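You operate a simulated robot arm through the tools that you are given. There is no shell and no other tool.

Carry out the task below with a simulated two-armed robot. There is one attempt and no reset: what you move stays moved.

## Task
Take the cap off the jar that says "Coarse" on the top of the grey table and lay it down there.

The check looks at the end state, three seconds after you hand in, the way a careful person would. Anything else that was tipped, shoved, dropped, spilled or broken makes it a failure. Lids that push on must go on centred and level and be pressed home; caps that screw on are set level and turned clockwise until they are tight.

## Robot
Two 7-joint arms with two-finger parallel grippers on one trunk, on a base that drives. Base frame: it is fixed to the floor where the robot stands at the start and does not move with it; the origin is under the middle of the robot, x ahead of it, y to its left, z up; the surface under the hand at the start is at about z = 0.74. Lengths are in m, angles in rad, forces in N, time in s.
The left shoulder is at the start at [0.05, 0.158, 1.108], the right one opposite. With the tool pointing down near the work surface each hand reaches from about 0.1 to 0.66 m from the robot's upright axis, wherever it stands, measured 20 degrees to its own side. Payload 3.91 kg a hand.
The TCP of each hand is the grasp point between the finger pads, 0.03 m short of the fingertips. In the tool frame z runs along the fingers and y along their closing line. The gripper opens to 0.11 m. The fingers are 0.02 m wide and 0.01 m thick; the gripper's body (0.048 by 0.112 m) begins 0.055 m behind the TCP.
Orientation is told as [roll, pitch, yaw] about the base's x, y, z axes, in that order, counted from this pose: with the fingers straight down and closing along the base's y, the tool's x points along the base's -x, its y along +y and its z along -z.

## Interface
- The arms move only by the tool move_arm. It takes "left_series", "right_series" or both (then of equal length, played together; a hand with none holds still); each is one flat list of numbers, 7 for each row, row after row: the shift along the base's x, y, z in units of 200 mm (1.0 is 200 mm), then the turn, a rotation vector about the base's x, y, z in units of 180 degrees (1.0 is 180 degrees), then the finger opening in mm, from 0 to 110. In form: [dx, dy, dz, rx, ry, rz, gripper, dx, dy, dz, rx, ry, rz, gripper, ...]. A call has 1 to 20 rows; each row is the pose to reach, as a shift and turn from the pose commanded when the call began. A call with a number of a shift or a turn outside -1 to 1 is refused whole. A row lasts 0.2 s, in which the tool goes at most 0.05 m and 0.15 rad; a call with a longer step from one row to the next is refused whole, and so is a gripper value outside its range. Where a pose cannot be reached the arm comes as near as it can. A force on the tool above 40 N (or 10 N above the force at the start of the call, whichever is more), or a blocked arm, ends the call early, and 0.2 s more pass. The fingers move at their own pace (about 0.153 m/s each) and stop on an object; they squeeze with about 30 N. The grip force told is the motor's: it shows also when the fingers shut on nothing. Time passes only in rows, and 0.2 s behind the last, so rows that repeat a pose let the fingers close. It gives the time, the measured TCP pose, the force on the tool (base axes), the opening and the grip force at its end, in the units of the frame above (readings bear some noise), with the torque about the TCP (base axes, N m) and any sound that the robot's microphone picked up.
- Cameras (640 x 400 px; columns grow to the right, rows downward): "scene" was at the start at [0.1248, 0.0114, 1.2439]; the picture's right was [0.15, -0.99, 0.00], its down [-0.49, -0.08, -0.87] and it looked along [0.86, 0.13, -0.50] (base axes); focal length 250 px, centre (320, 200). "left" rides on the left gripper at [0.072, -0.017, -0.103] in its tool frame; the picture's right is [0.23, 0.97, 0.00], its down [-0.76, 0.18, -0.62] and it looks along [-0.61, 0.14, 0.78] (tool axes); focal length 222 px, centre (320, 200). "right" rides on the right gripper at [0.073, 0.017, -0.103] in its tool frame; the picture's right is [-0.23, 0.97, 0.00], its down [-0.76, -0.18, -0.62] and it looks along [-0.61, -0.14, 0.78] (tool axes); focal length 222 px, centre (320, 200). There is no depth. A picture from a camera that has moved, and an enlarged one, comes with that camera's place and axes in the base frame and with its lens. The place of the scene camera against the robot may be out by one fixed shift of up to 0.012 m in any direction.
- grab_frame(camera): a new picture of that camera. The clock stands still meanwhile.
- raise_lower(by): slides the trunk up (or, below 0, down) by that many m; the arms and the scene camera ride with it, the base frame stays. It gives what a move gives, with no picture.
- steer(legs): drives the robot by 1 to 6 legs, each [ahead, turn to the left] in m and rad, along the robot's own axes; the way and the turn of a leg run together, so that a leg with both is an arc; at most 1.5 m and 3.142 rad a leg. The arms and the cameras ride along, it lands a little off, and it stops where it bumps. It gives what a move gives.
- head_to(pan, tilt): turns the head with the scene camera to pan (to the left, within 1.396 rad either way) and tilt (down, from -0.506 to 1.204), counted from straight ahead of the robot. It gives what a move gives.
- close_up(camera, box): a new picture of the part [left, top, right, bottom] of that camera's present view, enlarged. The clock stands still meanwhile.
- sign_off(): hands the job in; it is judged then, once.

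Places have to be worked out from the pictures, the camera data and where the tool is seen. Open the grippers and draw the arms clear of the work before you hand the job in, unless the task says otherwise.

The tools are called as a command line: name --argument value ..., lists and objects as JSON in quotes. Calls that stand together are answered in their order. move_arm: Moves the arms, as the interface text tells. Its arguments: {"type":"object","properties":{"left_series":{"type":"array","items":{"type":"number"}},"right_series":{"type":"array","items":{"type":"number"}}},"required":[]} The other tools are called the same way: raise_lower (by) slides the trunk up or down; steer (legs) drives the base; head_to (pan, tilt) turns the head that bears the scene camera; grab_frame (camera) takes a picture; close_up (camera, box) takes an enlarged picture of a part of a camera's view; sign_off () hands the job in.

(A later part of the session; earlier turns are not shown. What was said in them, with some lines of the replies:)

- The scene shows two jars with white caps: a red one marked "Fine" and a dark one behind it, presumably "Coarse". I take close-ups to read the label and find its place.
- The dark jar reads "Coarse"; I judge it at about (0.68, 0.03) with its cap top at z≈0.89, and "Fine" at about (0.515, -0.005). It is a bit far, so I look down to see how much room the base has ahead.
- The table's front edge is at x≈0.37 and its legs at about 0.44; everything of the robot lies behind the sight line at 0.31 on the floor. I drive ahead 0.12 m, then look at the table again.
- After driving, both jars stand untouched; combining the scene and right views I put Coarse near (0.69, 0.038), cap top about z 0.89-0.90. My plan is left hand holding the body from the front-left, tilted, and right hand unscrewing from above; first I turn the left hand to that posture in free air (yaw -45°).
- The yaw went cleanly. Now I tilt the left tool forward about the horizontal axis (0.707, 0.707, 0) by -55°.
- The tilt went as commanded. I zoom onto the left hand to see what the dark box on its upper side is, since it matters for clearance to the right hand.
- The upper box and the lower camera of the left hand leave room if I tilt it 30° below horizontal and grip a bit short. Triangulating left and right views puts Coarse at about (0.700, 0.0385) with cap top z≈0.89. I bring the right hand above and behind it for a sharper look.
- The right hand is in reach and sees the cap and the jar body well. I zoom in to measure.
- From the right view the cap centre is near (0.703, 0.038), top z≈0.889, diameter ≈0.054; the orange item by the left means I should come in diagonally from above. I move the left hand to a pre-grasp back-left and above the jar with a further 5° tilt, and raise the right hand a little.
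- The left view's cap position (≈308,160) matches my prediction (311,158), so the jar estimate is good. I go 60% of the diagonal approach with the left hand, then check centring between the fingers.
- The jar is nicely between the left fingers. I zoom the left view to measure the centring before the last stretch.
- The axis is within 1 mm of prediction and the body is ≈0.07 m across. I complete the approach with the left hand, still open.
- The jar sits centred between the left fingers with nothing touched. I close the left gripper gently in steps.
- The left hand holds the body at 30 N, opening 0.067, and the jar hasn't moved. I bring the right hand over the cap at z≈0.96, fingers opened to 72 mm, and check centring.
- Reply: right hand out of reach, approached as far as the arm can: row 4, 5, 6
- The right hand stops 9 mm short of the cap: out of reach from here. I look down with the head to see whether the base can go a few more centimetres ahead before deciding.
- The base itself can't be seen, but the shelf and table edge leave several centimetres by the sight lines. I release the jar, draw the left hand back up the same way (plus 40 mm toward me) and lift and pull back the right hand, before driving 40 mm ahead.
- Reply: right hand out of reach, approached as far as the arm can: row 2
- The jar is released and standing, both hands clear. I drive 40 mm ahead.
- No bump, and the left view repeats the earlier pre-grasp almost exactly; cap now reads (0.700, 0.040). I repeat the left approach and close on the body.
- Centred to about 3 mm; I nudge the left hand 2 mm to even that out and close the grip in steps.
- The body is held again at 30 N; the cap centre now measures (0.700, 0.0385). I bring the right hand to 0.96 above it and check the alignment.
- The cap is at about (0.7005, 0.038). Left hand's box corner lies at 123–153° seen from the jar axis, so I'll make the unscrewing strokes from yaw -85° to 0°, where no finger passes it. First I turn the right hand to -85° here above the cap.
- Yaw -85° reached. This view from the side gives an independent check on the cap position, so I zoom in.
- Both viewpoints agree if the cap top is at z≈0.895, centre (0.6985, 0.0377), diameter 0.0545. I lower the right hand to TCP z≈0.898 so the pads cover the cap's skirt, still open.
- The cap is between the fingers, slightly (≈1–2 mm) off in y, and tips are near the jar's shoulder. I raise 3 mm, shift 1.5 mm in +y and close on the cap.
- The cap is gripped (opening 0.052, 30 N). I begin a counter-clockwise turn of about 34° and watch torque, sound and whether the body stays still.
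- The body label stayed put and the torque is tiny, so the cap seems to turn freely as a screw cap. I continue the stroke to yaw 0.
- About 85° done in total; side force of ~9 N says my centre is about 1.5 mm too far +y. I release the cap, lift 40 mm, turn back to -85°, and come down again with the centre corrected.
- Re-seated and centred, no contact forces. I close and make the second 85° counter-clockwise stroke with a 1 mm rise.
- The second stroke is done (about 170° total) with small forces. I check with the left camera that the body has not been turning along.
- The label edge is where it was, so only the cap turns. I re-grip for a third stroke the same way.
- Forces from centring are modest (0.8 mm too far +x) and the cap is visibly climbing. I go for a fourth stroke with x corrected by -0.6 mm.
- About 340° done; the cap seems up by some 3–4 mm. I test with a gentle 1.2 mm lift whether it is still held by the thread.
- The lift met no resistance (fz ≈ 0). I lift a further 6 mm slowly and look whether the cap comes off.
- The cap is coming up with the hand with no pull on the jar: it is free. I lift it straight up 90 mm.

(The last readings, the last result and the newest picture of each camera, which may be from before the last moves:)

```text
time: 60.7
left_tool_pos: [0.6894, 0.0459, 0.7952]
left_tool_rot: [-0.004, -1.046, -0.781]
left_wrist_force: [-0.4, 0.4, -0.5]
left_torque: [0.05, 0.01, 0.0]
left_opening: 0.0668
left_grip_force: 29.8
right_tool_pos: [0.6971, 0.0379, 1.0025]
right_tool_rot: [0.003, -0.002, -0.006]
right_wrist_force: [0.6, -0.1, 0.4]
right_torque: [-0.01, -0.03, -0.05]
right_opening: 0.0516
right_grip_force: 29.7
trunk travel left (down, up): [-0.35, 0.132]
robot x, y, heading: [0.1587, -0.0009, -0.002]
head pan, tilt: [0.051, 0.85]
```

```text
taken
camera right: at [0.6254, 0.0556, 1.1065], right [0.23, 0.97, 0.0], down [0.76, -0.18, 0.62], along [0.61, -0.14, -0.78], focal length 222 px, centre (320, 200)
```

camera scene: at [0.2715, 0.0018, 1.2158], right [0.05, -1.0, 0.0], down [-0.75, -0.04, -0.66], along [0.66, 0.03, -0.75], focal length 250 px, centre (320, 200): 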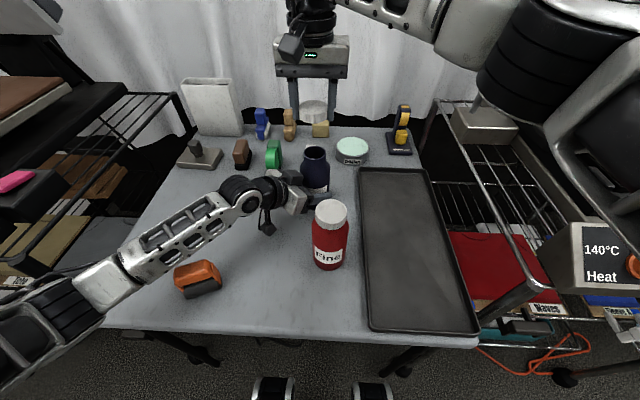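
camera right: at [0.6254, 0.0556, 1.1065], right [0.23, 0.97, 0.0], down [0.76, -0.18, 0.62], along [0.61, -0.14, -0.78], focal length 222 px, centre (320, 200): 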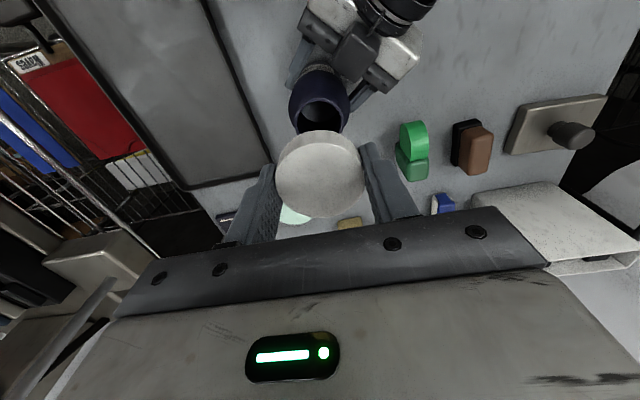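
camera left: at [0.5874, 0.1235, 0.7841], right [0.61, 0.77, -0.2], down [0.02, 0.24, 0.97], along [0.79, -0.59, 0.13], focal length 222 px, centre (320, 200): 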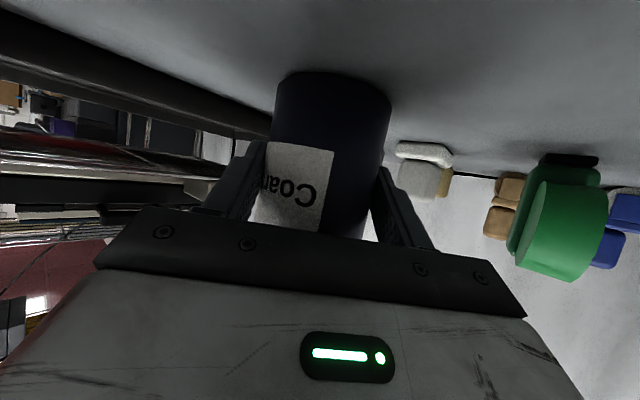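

The cap is off and the jar stands open in the left hand's grip. Now I open the left hand and retreat it along the diagonal it came by, with the right hand holding the cap still.

move_arm --left_series '[0, 0, 0, 0, 0, 0, 72, 0, 0, 0, 0, 0, 0, 90, 0, 0, 0, 0, 0, 0, 110, 0, 0, 0, 0, 0, 0, 110, -0.06, 0.061, 0.083, 0, 0, 0, 110, -0.12, 0.122, 0.166, 0, 0, 0, 110, -0.18, 0.183, 0.25, 0, 0, 0, 110, -0.24, 0.244, 0.333, 0, 0, 0, 110, -0.3, 0.305, 0.417, 0, 0, 0, 110, -0.36, 0.366, 0.5, 0, 0, 0, 110, -0.42, 0.427, 0.585, 0, 0, 0, 110, -0.42, 0.427, 0.585, 0, 0, 0, 110]'

grab_frame --camera "scene"

grab_frame --camera "right"

```text
time: 63.3
left_tool_pos: [0.6066, 0.1316, 0.9129]
left_tool_rot: [-0.005, -1.044, -0.78]
left_wrist_force: [0.5, 0.0, 0.4]
left_torque: [-0.02, 0.03, 0.0]
left_opening: 0.1098
left_grip_force: 0.0
right_tool_pos: [0.6985, 0.0366, 1.0037]
right_tool_rot: [0.001, -0.003, -0.007]
right_wrist_force: [0.7, 0.5, 0.0]
right_torque: [0.05, -0.02, 0.0]
right_opening: 0.0515
right_grip_force: 29.5
trunk travel left (down, up): [-0.35, 0.132]
robot x, y, heading: [0.1598, -0.0034, -0.005]
head pan, tilt: [0.051, 0.85]
```

```text
taken
camera scene: at [0.2715, 0.0018, 1.2158], right [0.05, -1.0, 0.0], down [-0.75, -0.04, -0.66], along [0.66, 0.03, -0.75], focal length 250 px, centre (320, 200)
```

scene: 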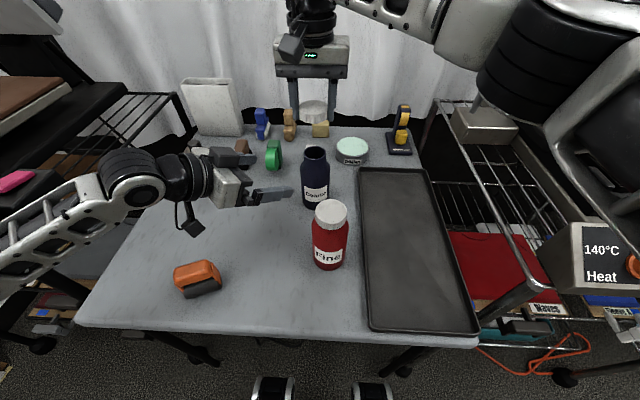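

```text
taken
camera right: at [0.6254, 0.0555, 1.1062], right [0.23, 0.97, 0.0], down [0.76, -0.18, 0.62], along [0.61, -0.14, -0.78], focal length 222 px, centre (320, 200)
```

right: 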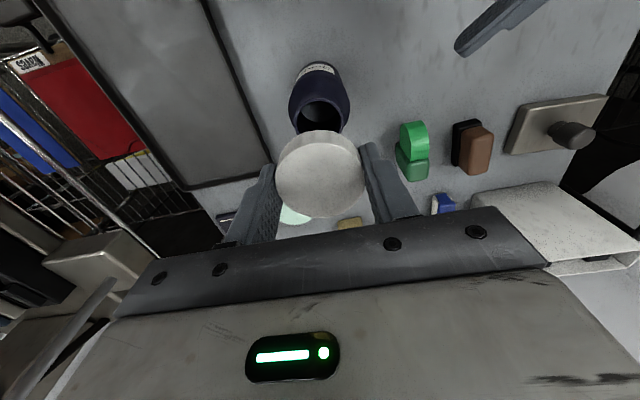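

The open jar stands upright and untouched. I move the left hand well off to the left, back and up to free the table.

move_arm --left_series '[-0.1, 0.1, 0.12, 0, 0, 0, 110, -0.2, 0.2, 0.24, 0, 0, 0, 110, -0.3, 0.31, 0.36, 0, 0, 0, 110, -0.4, 0.42, 0.47, 0, 0, 0, 110, -0.5, 0.53, 0.58, 0, 0, 0, 110, -0.6, 0.64, 0.69, 0, 0, 0, 110, -0.7, 0.75, 0.8, 0, 0, 0, 110, -0.775, 0.8, 0.8, 0, 0, 0, 110, -0.775, 0.8, 0.8, 0, 0, 0, 110]'

grab_frame --camera "scene"

```text
time: 65.3
left_tool_pos: [0.4491, 0.2903, 1.0717]
left_tool_rot: [-0.007, -1.048, -0.782]
left_wrist_force: [0.4, 0.1, 0.0]
left_torque: [0.01, -0.01, 0.0]
left_opening: 0.1102
left_grip_force: 0.0
right_tool_pos: [0.6971, 0.0364, 1.0021]
right_tool_rot: [0.002, -0.002, -0.008]
right_wrist_force: [-0.1, -0.7, 0.5]
right_torque: [0.01, 0.01, 0.01]
right_opening: 0.0518
right_grip_force: 29.9
trunk travel left (down, up): [-0.35, 0.132]
robot x, y, heading: [0.1579, -0.0007, -0.002]
head pan, tilt: [0.051, 0.85]
```

```text
taken
camera scene: at [0.2715, 0.0018, 1.2158], right [0.05, -1.0, 0.0], down [-0.75, -0.04, -0.66], along [0.66, 0.03, -0.75], focal length 250 px, centre (320, 200)
```

scene: 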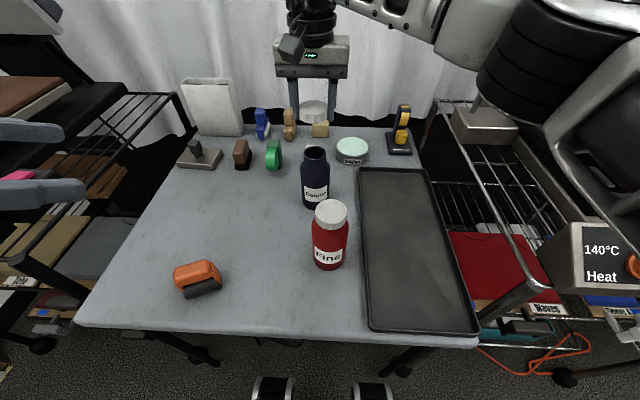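

The left side of the table is clear. I raise the trunk 80 mm so the right forearm stays well above the "Fine" jar when it reaches over to lay the cap at about (0.56, 0.13).

raise_lower --by 0.08

move_arm --right_series '[-0.1, 0, 0, 0, 0, 0, 30, -0.22, 0.07, 0, 0, 0, 0, 30, -0.34, 0.15, 0, 0, 0, 0, 30, -0.46, 0.25, 0, 0, 0, 0, 30, -0.58, 0.36, 0, 0, 0, 0, 30, -0.685, 0.46, 0, 0, 0, 0, 30, -0.685, 0.46, 0, 0, 0, 0, 30]'

grab_frame --camera "scene"

grab_frame --camera "right"

```text
time: 66.4
left_tool_pos: [0.4498, 0.2896, 1.1527]
left_tool_rot: [-0.006, -1.046, -0.781]
left_wrist_force: [-0.4, 0.1, -0.4]
left_torque: [-0.02, 0.0, -0.01]
left_opening: 0.1098
left_grip_force: 0.1
right_tool_pos: [0.6973, 0.0379, 1.0822]
right_tool_rot: [0.0, -0.001, -0.006]
right_wrist_force: [-0.1, -0.6, -0.8]
right_torque: [0.02, 0.01, 0.01]
right_opening: 0.0518
right_grip_force: 29.9
trunk travel left (down, up): [-0.43, 0.052]
robot x, y, heading: [0.159, 0.0019, 0.004]
head pan, tilt: [0.051, 0.85]
```

```text
time: 68.0
left_tool_pos: [0.4502, 0.2903, 1.1534]
left_tool_rot: [-0.004, -1.046, -0.781]
left_wrist_force: [0.8, 1.5, 0.4]
left_torque: [0.03, 0.03, 0.0]
left_opening: 0.1099
left_grip_force: 0.0
right_tool_pos: [0.5623, 0.1313, 1.0809]
right_tool_rot: [0.001, -0.001, -0.008]
right_wrist_force: [0.0, -0.2, -0.8]
right_torque: [0.0, 0.01, -0.03]
right_opening: 0.0518
right_grip_force: 29.8
trunk travel left (down, up): [-0.43, 0.052]
robot x, y, heading: [0.1596, 0.0019, 0.004]
head pan, tilt: [0.051, 0.85]
```

```text
taken
camera scene: at [0.2716, 0.0016, 1.2958], right [0.05, -1.0, 0.0], down [-0.75, -0.04, -0.66], along [0.66, 0.03, -0.75], focal length 250 px, centre (320, 200)
```

scene: 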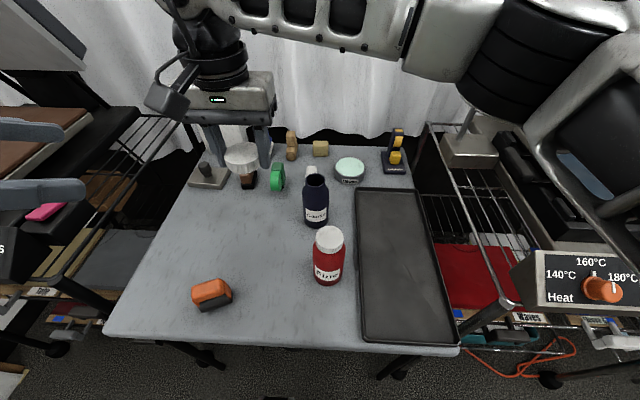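

```text
taken
camera right: at [0.4906, 0.1496, 1.185], right [0.23, 0.97, 0.0], down [0.76, -0.18, 0.62], along [0.61, -0.14, -0.78], focal length 222 px, centre (320, 200)
```

right: 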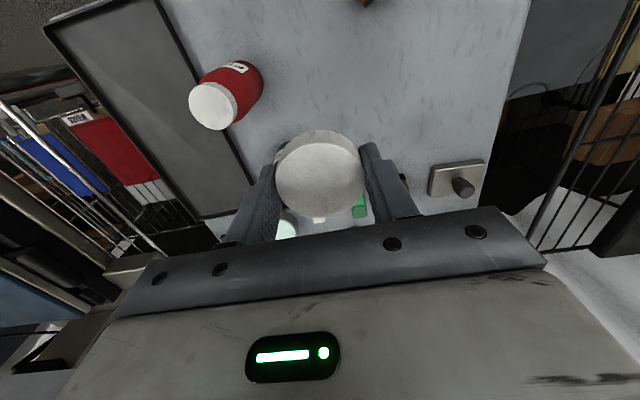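

The cap is held above clear table at (0.562, 0.131), with the forearm high above the jars. I descend 0.19 m and look again.

move_arm --right_series '[0, 0, -0.16, 0, 0, 0, 30, 0, 0, -0.32, 0, 0, 0, 30, 0, 0, -0.48, 0, 0, 0, 30, 0, 0, -0.64, 0, 0, 0, 30, 0, 0, -0.8, 0, 0, 0, 30, 0, 0, -0.95, 0, 0, 0, 30, 0, 0, -0.95, 0, 0, 0, 30]'

grab_frame --camera "scene"

grab_frame --camera "right"

```text
time: 69.6
left_tool_pos: [0.4506, 0.2899, 1.1525]
left_tool_rot: [-0.004, -1.045, -0.781]
left_wrist_force: [0.0, -0.1, 0.0]
left_torque: [0.02, 0.01, -0.02]
left_opening: 0.1103
left_grip_force: 0.0
right_tool_pos: [0.5617, 0.1302, 0.891]
right_tool_rot: [0.001, 0.0, -0.009]
right_wrist_force: [-0.4, -0.6, 0.4]
right_torque: [-0.01, 0.01, 0.02]
right_opening: 0.0516
right_grip_force: 30.4
trunk travel left (down, up): [-0.43, 0.052]
robot x, y, heading: [0.1586, 0.0008, 0.004]
head pan, tilt: [0.051, 0.85]
```

```text
taken
camera scene: at [0.2714, 0.0018, 1.2958], right [0.05, -1.0, 0.0], down [-0.75, -0.04, -0.66], along [0.66, 0.03, -0.75], focal length 250 px, centre (320, 200)
```

scene: 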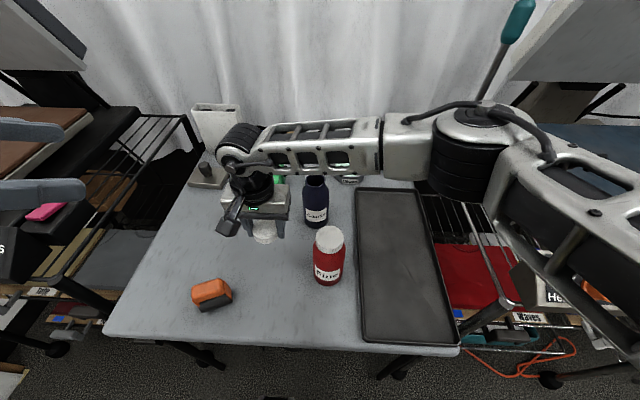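

```text
taken
camera right: at [0.4891, 0.1473, 0.9956], right [0.23, 0.97, 0.0], down [0.76, -0.18, 0.62], along [0.61, -0.14, -0.78], focal length 222 px, centre (320, 200)
```

right: 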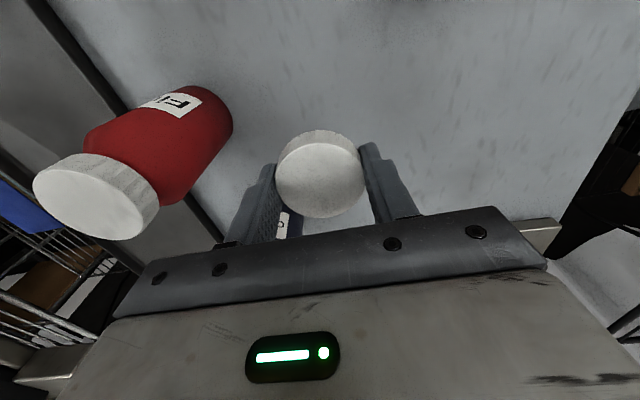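

The forearm would pass about 3 cm over "Fine" at the lowest point, so I add margin: trunk up another 50 mm and the target shifted to x≈0.61, where the forearm runs between the two jars.

raise_lower --by 0.05

move_arm --right_series '[0.12, 0.03, -0.1, 0, 0, 0, 30, 0.24, 0.05, -0.22, 0, 0, 0, 30, 0.24, 0.05, -0.34, 0, 0, 0, 30, 0.24, 0.05, -0.45, 0, 0, 0, 30, 0.24, 0.05, -0.55, 0, 0, 0, 30, 0.24, 0.05, -0.55, 0, 0, 0, 30]'

grab_frame --camera "scene"

grab_frame --camera "right"

grab_frame --camera "left"

```text
time: 70.5
left_tool_pos: [0.4499, 0.2909, 1.2031]
left_tool_rot: [-0.004, -1.047, -0.784]
left_wrist_force: [-0.1, -0.6, 0.4]
left_torque: [-0.02, -0.03, 0.0]
left_opening: 0.11
left_grip_force: 0.1
right_tool_pos: [0.5622, 0.1288, 0.9422]
right_tool_rot: [0.002, 0.0, -0.007]
right_wrist_force: [0.9, 1.0, -0.6]
right_torque: [0.01, 0.01, 0.02]
right_opening: 0.0516
right_grip_force: 30.0
trunk travel left (down, up): [-0.48, 0.002]
robot x, y, heading: [0.1599, 0.0024, 0.0]
head pan, tilt: [0.051, 0.85]
```

```text
time: 72.0
left_tool_pos: [0.45, 0.2902, 1.2034]
left_tool_rot: [-0.005, -1.047, -0.781]
left_wrist_force: [0.1, -1.1, 0.3]
left_torque: [-0.02, 0.01, -0.01]
left_opening: 0.1101
left_grip_force: 0.1
right_tool_pos: [0.6113, 0.1317, 0.8356]
right_tool_rot: [0.002, -0.002, -0.007]
right_wrist_force: [0.2, -0.2, 0.7]
right_torque: [-0.01, 0.01, -0.01]
right_opening: 0.0519
right_grip_force: 29.9
right hand out of reach, approached as far as the arm can: row 5, 6
trunk travel left (down, up): [-0.48, 0.002]
robot x, y, heading: [0.1611, 0.0032, -0.0]
head pan, tilt: [0.051, 0.85]
```

```text
taken
camera scene: at [0.2715, 0.0018, 1.3458], right [0.05, -1.0, 0.0], down [-0.75, -0.04, -0.66], along [0.66, 0.03, -0.75], focal length 250 px, centre (320, 200)
```

scene: 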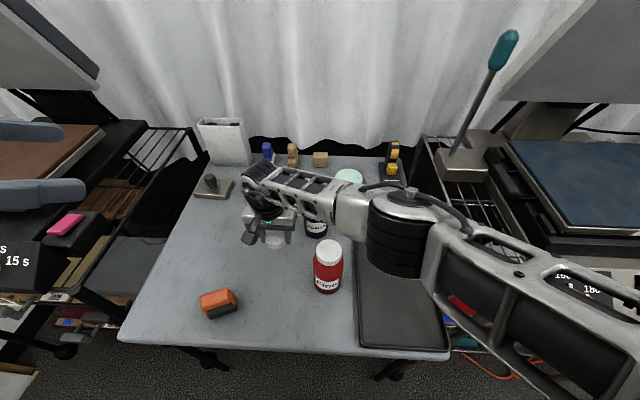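

```text
taken
camera right: at [0.5393, 0.1496, 0.9387], right [0.23, 0.97, 0.0], down [0.76, -0.18, 0.62], along [0.61, -0.14, -0.78], focal length 222 px, centre (320, 200)
```

right: 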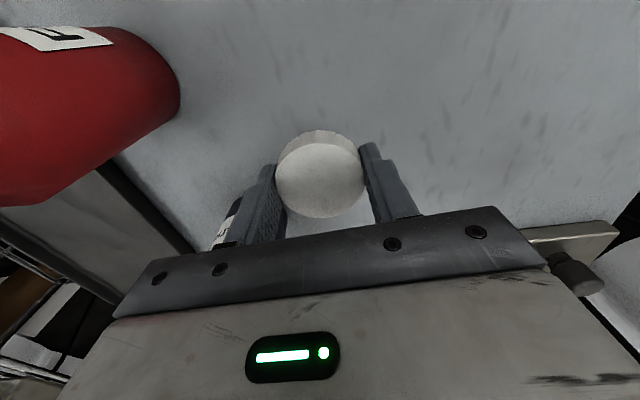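

```text
taken
camera left: at [0.348, 0.3685, 1.1912], right [0.61, 0.77, -0.2], down [0.02, 0.24, 0.97], along [0.79, -0.59, 0.13], focal length 222 px, centre (320, 200)
```

left: 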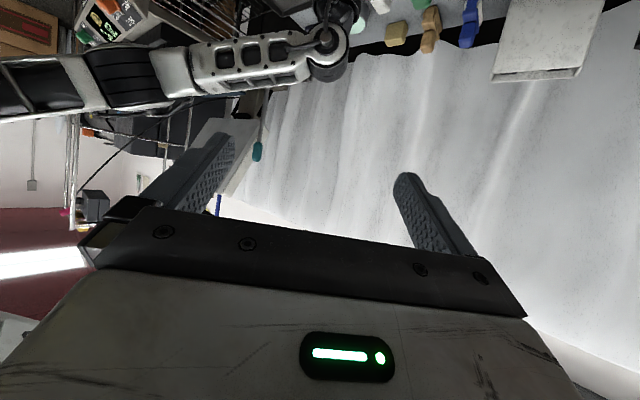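

The trunk-up stance runs the arm to its limit at z=0.836, but the forearm is now clearly high (about z 1.05 over "Fine"). I lower the trunk by 45 mm, which takes hand and cap straight down with it.

raise_lower --by -0.045

grab_frame --camera "right"

grab_frame --camera "scene"

```text
time: 72.8
left_tool_pos: [0.4492, 0.2919, 1.1582]
left_tool_rot: [-0.005, -1.048, -0.78]
left_wrist_force: [0.6, -0.4, 0.5]
left_torque: [-0.01, 0.03, 0.02]
left_opening: 0.1101
left_grip_force: 0.0
right_tool_pos: [0.6115, 0.1319, 0.7909]
right_tool_rot: [0.003, -0.002, -0.008]
right_wrist_force: [0.6, -0.2, -0.3]
right_torque: [-0.01, 0.0, 0.04]
right_opening: 0.0515
right_grip_force: 29.3
trunk travel left (down, up): [-0.435, 0.047]
robot x, y, heading: [0.1575, -0.0023, 0.0]
head pan, tilt: [0.051, 0.85]
```

```text
taken
camera right: at [0.5393, 0.1498, 0.8942], right [0.23, 0.97, 0.0], down [0.76, -0.18, 0.62], along [0.61, -0.14, -0.78], focal length 222 px, centre (320, 200)
```

right: 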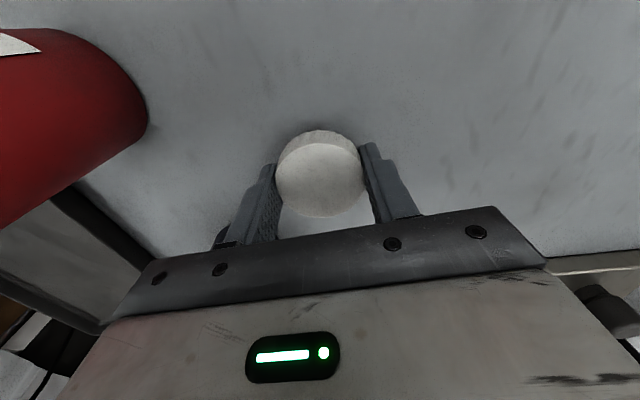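

```text
taken
camera scene: at [0.2713, 0.0017, 1.3008], right [0.05, -1.0, 0.0], down [-0.75, -0.04, -0.66], along [0.66, 0.03, -0.75], focal length 250 px, centre (320, 200)
```

scene: 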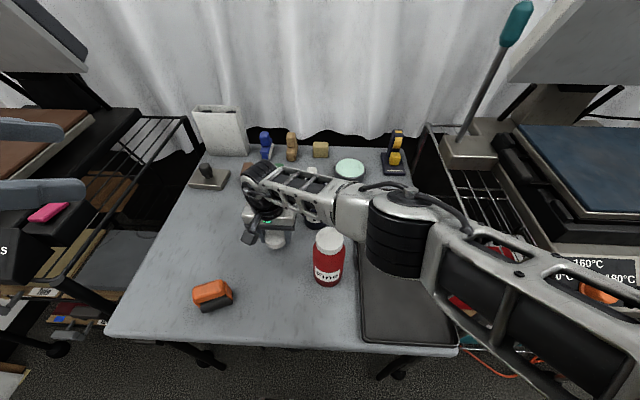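

Fingertips are about 2 cm above the table. I go down slowly with the arm, whose force limit will stop it at contact.

move_arm --right_series '[0, 0, -0.03, 0, 0, 0, 30, 0, 0, -0.05, 0, 0, 0, 30, 0, 0, -0.07, 0, 0, 0, 30, 0, 0, -0.08, 0, 0, 0, 30, 0, 0, -0.085, 0, 0, 0, 30]'

grab_frame --camera "right"

```text
time: 74.0
left_tool_pos: [0.4493, 0.2916, 1.1569]
left_tool_rot: [-0.005, -1.048, -0.78]
left_wrist_force: [-0.8, 0.2, 0.0]
left_torque: [0.0, -0.02, 0.0]
left_opening: 0.1099
left_grip_force: 0.0
right_tool_pos: [0.6137, 0.1213, 0.7725]
right_tool_rot: [0.003, -0.001, -0.006]
right_wrist_force: [-0.4, -0.4, 0.5]
right_torque: [0.03, -0.01, 0.05]
right_opening: 0.0517
right_grip_force: 29.8
right hand out of reach, approached as far as the arm can: row 2, 3, 4, 5
trunk travel left (down, up): [-0.435, 0.047]
robot x, y, heading: [0.1594, -0.0023, -0.002]
head pan, tilt: [0.051, 0.85]
```

```text
taken
camera right: at [0.541, 0.1393, 0.8762], right [0.23, 0.97, 0.0], down [0.76, -0.18, 0.62], along [0.61, -0.14, -0.78], focal length 222 px, centre (320, 200)
```

right: 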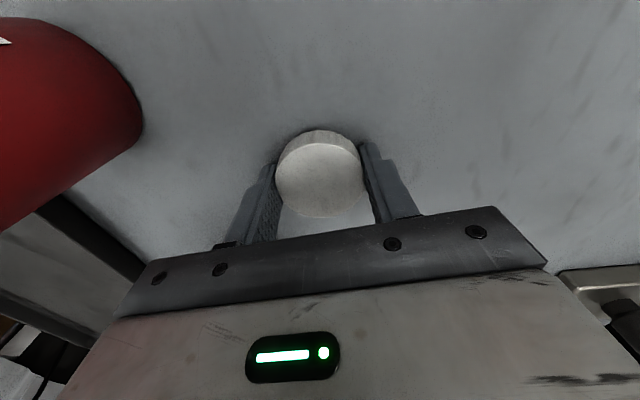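

The arm slid 10 mm sideways in the air at its reach limit. I lift 10 mm, bring the target nearer to (0.595, 0.108) where it is in reach, and check again before touching down.

move_arm --right_series '[0, -0.05, 0.06, 0, 0, 0, 30, -0.04, -0.08, 0.06, 0, 0, 0, 30, -0.08, -0.115, 0.06, 0, 0, 0, 30, -0.08, -0.115, 0.03, 0, 0, 0, 30, -0.08, -0.115, 0.01, 0, 0, 0, 30, -0.08, -0.115, 0.01, 0, 0, 0, 30]'

grab_frame --camera "right"

grab_frame --camera "scene"

```text
time: 75.4
left_tool_pos: [0.4501, 0.2911, 1.1571]
left_tool_rot: [-0.005, -1.046, -0.782]
left_wrist_force: [0.0, 0.9, -0.1]
left_torque: [0.05, 0.0, -0.01]
left_opening: 0.1098
left_grip_force: 0.0
right_tool_pos: [0.5967, 0.0991, 0.7755]
right_tool_rot: [0.001, -0.001, -0.007]
right_wrist_force: [0.3, -0.5, 0.2]
right_torque: [-0.02, 0.02, 0.02]
right_opening: 0.0518
right_grip_force: 29.6
trunk travel left (down, up): [-0.435, 0.047]
robot x, y, heading: [0.1577, 0.0027, 0.0]
head pan, tilt: [0.051, 0.85]
```

```text
taken
camera right: at [0.5248, 0.1171, 0.8783], right [0.23, 0.97, 0.0], down [0.76, -0.18, 0.62], along [0.61, -0.14, -0.78], focal length 222 px, centre (320, 200)
```

right: 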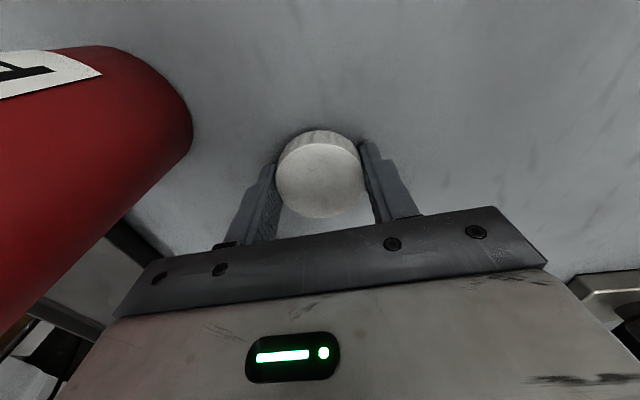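

```text
taken
camera scene: at [0.2715, 0.0018, 1.3008], right [0.05, -1.0, 0.0], down [-0.75, -0.04, -0.66], along [0.66, 0.03, -0.75], focal length 250 px, centre (320, 200)
```

scene: 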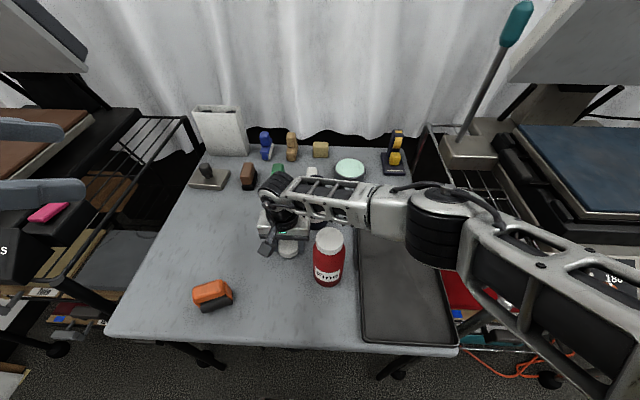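

In reach now at (0.597, 0.099, 0.7755) with free space around. I lower millimetre by millimetre until the table is felt.

move_arm --right_series '[0, 0, -0.007, 0, 0, 0, 30, 0, 0, -0.014, 0, 0, 0, 30, 0, 0, -0.021, 0, 0, 0, 30, 0, 0, -0.026, 0, 0, 0, 30]'

close_up --camera "right" --box '[220, 60, 420, 240]'

```text
time: 76.4
left_tool_pos: [0.4486, 0.2911, 1.1572]
left_tool_rot: [-0.004, -1.047, -0.783]
left_wrist_force: [0.5, -0.6, 0.7]
left_torque: [0.03, 0.03, 0.05]
left_opening: 0.1101
left_grip_force: 0.0
right_tool_pos: [0.5975, 0.0988, 0.7696]
right_tool_rot: [0.002, -0.002, -0.007]
right_wrist_force: [-0.4, -0.6, 1.5]
right_torque: [-0.07, 0.03, 0.01]
right_opening: 0.0519
right_grip_force: 29.6
trunk travel left (down, up): [-0.435, 0.047]
robot x, y, heading: [0.1555, -0.0007, -0.002]
head pan, tilt: [0.051, 0.85]
```

```text
2.22 times, centred on (320, 150) of right
camera zoom: at [0.5244, 0.1171, 0.8737], right [0.23, 0.97, 0.0], down [0.76, -0.18, 0.62], along [0.61, -0.14, -0.78], focal length 494 px, centre (320, 311)
```

zoom: 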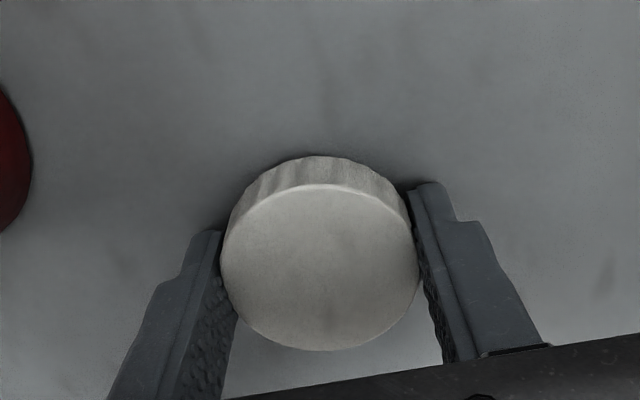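

Force is just rising (1.5 N) with the fingertips at table height. I go down another millimetre in small steps to confirm contact.

move_arm --right_series '[0, 0, -0.003, 0, 0, 0, 30, 0, 0, -0.006, 0, 0, 0, 30, 0, 0, -0.006, 0, 0, 0, 30]'

```text
time: 77.2
left_tool_pos: [0.4494, 0.2912, 1.1578]
left_tool_rot: [-0.004, -1.047, -0.783]
left_wrist_force: [0.2, -0.6, 0.3]
left_torque: [-0.02, 0.01, 0.04]
left_opening: 0.1101
left_grip_force: 0.0
right_tool_pos: [0.5964, 0.0997, 0.7706]
right_tool_rot: [0.003, -0.003, -0.007]
right_wrist_force: [-1.1, -2.7, 16.0]
right_torque: [-0.59, 0.21, -0.08]
right_opening: 0.0518
right_grip_force: 29.8
trunk travel left (down, up): [-0.435, 0.047]
robot x, y, heading: [0.1593, -0.0018, -0.001]
head pan, tilt: [0.051, 0.85]
```

Contact is firm (16 N). I ease off 0.6 mm, open the fingers gently and then lift straight up.

move_arm --right_series '[0, 0, 0.004, 0, 0, 0, 30, 0, 0, 0.004, 0, 0, 0, 53, 0, 0, 0.004, 0, 0, 0, 56, 0, 0, 0.004, 0, 0, 0, 62, 0, 0, 0.004, 0, 0, 0, 72, 0, 0, 0.004, 0, 0, 0, 76]'

close_up --camera "right" --box '[220, 60, 420, 240]'

```text
time: 78.6
left_tool_pos: [0.4496, 0.2923, 1.1576]
left_tool_rot: [-0.005, -1.049, -0.782]
left_wrist_force: [-0.9, 0.1, -0.2]
left_torque: [0.0, 0.0, -0.04]
left_opening: 0.1099
left_grip_force: 0.0
right_tool_pos: [0.5948, 0.0997, 0.77]
right_tool_rot: [0.004, -0.002, -0.004]
right_wrist_force: [-0.8, 12.2, 12.4]
right_torque: [-0.16, 0.01, -0.02]
right_opening: 0.0698
right_grip_force: 0.0
trunk travel left (down, up): [-0.435, 0.047]
robot x, y, heading: [0.1583, 0.0025, 0.001]
head pan, tilt: [0.051, 0.85]
```

```text
2.22 times, centred on (320, 150) of right
camera zoom: at [0.5231, 0.1181, 0.8739], right [0.23, 0.97, 0.0], down [0.76, -0.18, 0.62], along [0.61, -0.14, -0.78], focal length 494 px, centre (320, 311)
```

zoom: 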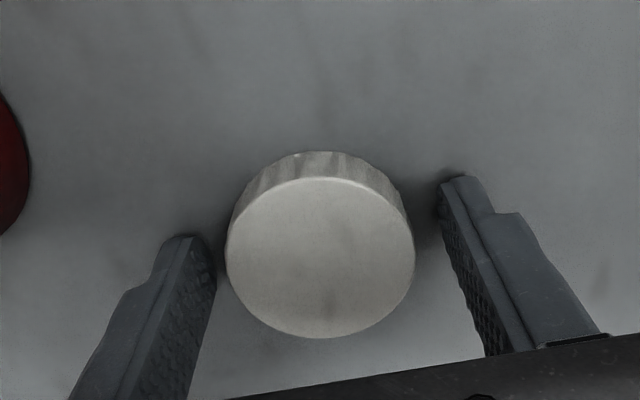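

The cap is released and lies flat; the fingertips still rub the table a little. I lift straight up 20 mm, then further to 0.19 m.

move_arm --right_series '[0, 0, 0.02, 0, 0, 0, 72, 0, 0, 0.06, 0, 0, 0, 72, 0, 0, 0.12, 0, 0, 0, 76, 0, 0, 0.25, 0, 0, 0, 76, 0, 0, 0.4, 0, 0, 0, 76, 0, 0, 0.58, 0, 0, 0, 76, 0, 0, 0.76, 0, 0, 0, 76, 0, 0, 0.95, 0, 0, 0, 76, 0, 0, 0.95, 0, 0, 0, 76]'

grab_frame --camera "right"

grab_frame --camera "scene"

```text
time: 80.6
left_tool_pos: [0.4493, 0.2906, 1.1565]
left_tool_rot: [-0.006, -1.048, -0.784]
left_wrist_force: [0.4, -0.4, 0.4]
left_torque: [0.0, 0.0, -0.03]
left_opening: 0.1101
left_grip_force: 0.0
right_tool_pos: [0.595, 0.099, 0.9591]
right_tool_rot: [0.001, -0.002, -0.007]
right_wrist_force: [0.6, -1.5, -0.6]
right_torque: [-0.02, 0.0, -0.01]
right_opening: 0.0758
right_grip_force: 0.1
trunk travel left (down, up): [-0.435, 0.047]
robot x, y, heading: [0.1579, 0.0004, -0.002]
head pan, tilt: [0.051, 0.85]
```

```text
taken
camera right: at [0.5229, 0.1159, 1.0629], right [0.23, 0.97, 0.0], down [0.76, -0.18, 0.62], along [0.61, -0.14, -0.78], focal length 222 px, centre (320, 200)
```

right: 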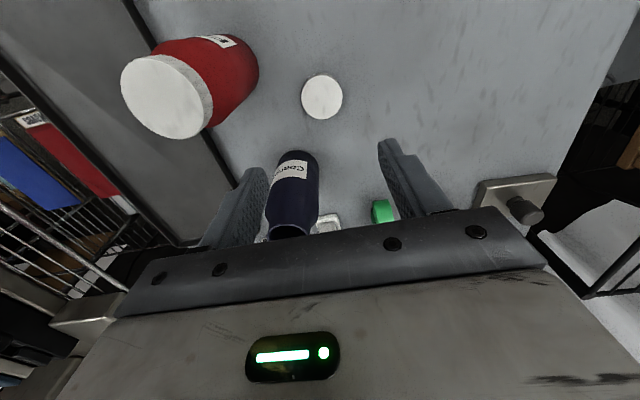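

```text
taken
camera scene: at [0.2715, 0.0018, 1.3008], right [0.05, -1.0, 0.0], down [-0.75, -0.04, -0.66], along [0.66, 0.03, -0.75], focal length 250 px, centre (320, 200)
```

scene: 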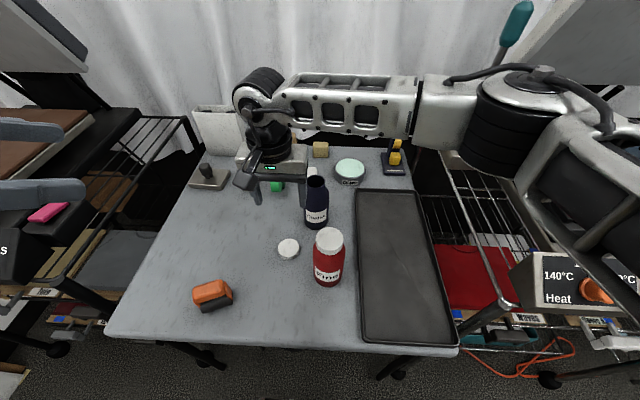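

The cap lies flat on the grey table, the jars upright. I raise the right hand and draw it back to the right, gripper fully open.

move_arm --right_series '[0, 0, 0.2, 0, 0, 0, 76, 0, 0, 0.4, 0, 0, 0, 90, 0, 0, 0.6, 0, 0, 0, 110, 0, 0, 0.8, 0, 0, 0, 110, -0.08, -0.12, 0.85, 0, 0, 0, 110, -0.16, -0.28, 0.85, 0, 0, 0, 110, -0.24, -0.44, 0.85, 0, 0, 0, 110, -0.32, -0.6, 0.85, 0, 0, 0, 110, -0.4, -0.76, 0.85, 0, 0, 0, 110, -0.48, -0.9, 0.85, 0, 0, 0, 110, -0.48, -0.9, 0.85, 0, 0, 0, 110]'

grab_frame --camera "scene"

close_up --camera "scene" --box '[180, 120, 420, 320]'

```text
time: 83.0
left_tool_pos: [0.4505, 0.2914, 1.1569]
left_tool_rot: [-0.006, -1.047, -0.783]
left_wrist_force: [-0.4, 0.2, 0.3]
left_torque: [-0.02, 0.0, -0.03]
left_opening: 0.1097
left_grip_force: 0.0
right_tool_pos: [0.5007, -0.08, 1.1313]
right_tool_rot: [0.003, -0.002, -0.007]
right_wrist_force: [-0.7, 0.2, -0.4]
right_torque: [0.01, -0.01, -0.01]
right_opening: 0.11
right_grip_force: 0.1
trunk travel left (down, up): [-0.435, 0.047]
robot x, y, heading: [0.1569, -0.0014, 0.0]
head pan, tilt: [0.051, 0.85]
```

```text
taken
camera scene: at [0.2715, 0.002, 1.3008], right [0.05, -1.0, 0.0], down [-0.75, -0.04, -0.66], along [0.66, 0.03, -0.75], focal length 250 px, centre (320, 200)
```

scene: 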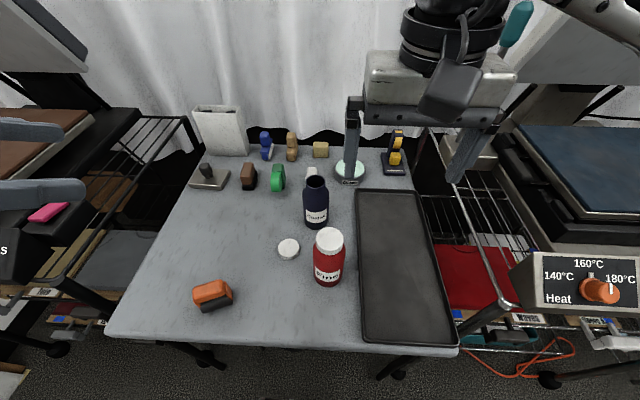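

```text
2.00 times, centred on (300, 220) of scene
camera zoom: at [0.2715, 0.002, 1.3008], right [0.05, -1.0, 0.0], down [-0.75, -0.04, -0.66], along [0.66, 0.03, -0.75], focal length 499 px, centre (360, 160)
```

zoom: 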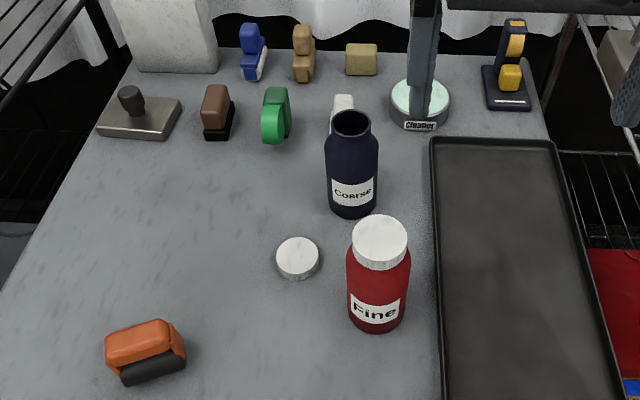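

The "Coarse" jar stands open and upright, its cap lies flat on the grey table, everything else is in its place, and both arms are clear with open grippers. I hand the job in.

sign_off

```text
The job is handed in.
```

I unscrewed the cap from the "Coarse" jar and laid it flat on the grey table, at about (0.60, 0.10) in the base frame. I then handed the job in.

- **Jar:** in the final pictures "Coarse" stands open and upright. It may have shifted a millimetre or two when the left hand gripped it.
- **Everything else:** the "Fine" jar and the other items look untouched.
- **Robot:** both arms are drawn clear with the grippers open. I drove the base about 0.16 m ahead because the jar was out of the right hand's reach, and I left the trunk about 85 mm higher than at the start.

The cap took about 340° of counter-clockwise turning, in four strokes, while the left hand held the body.
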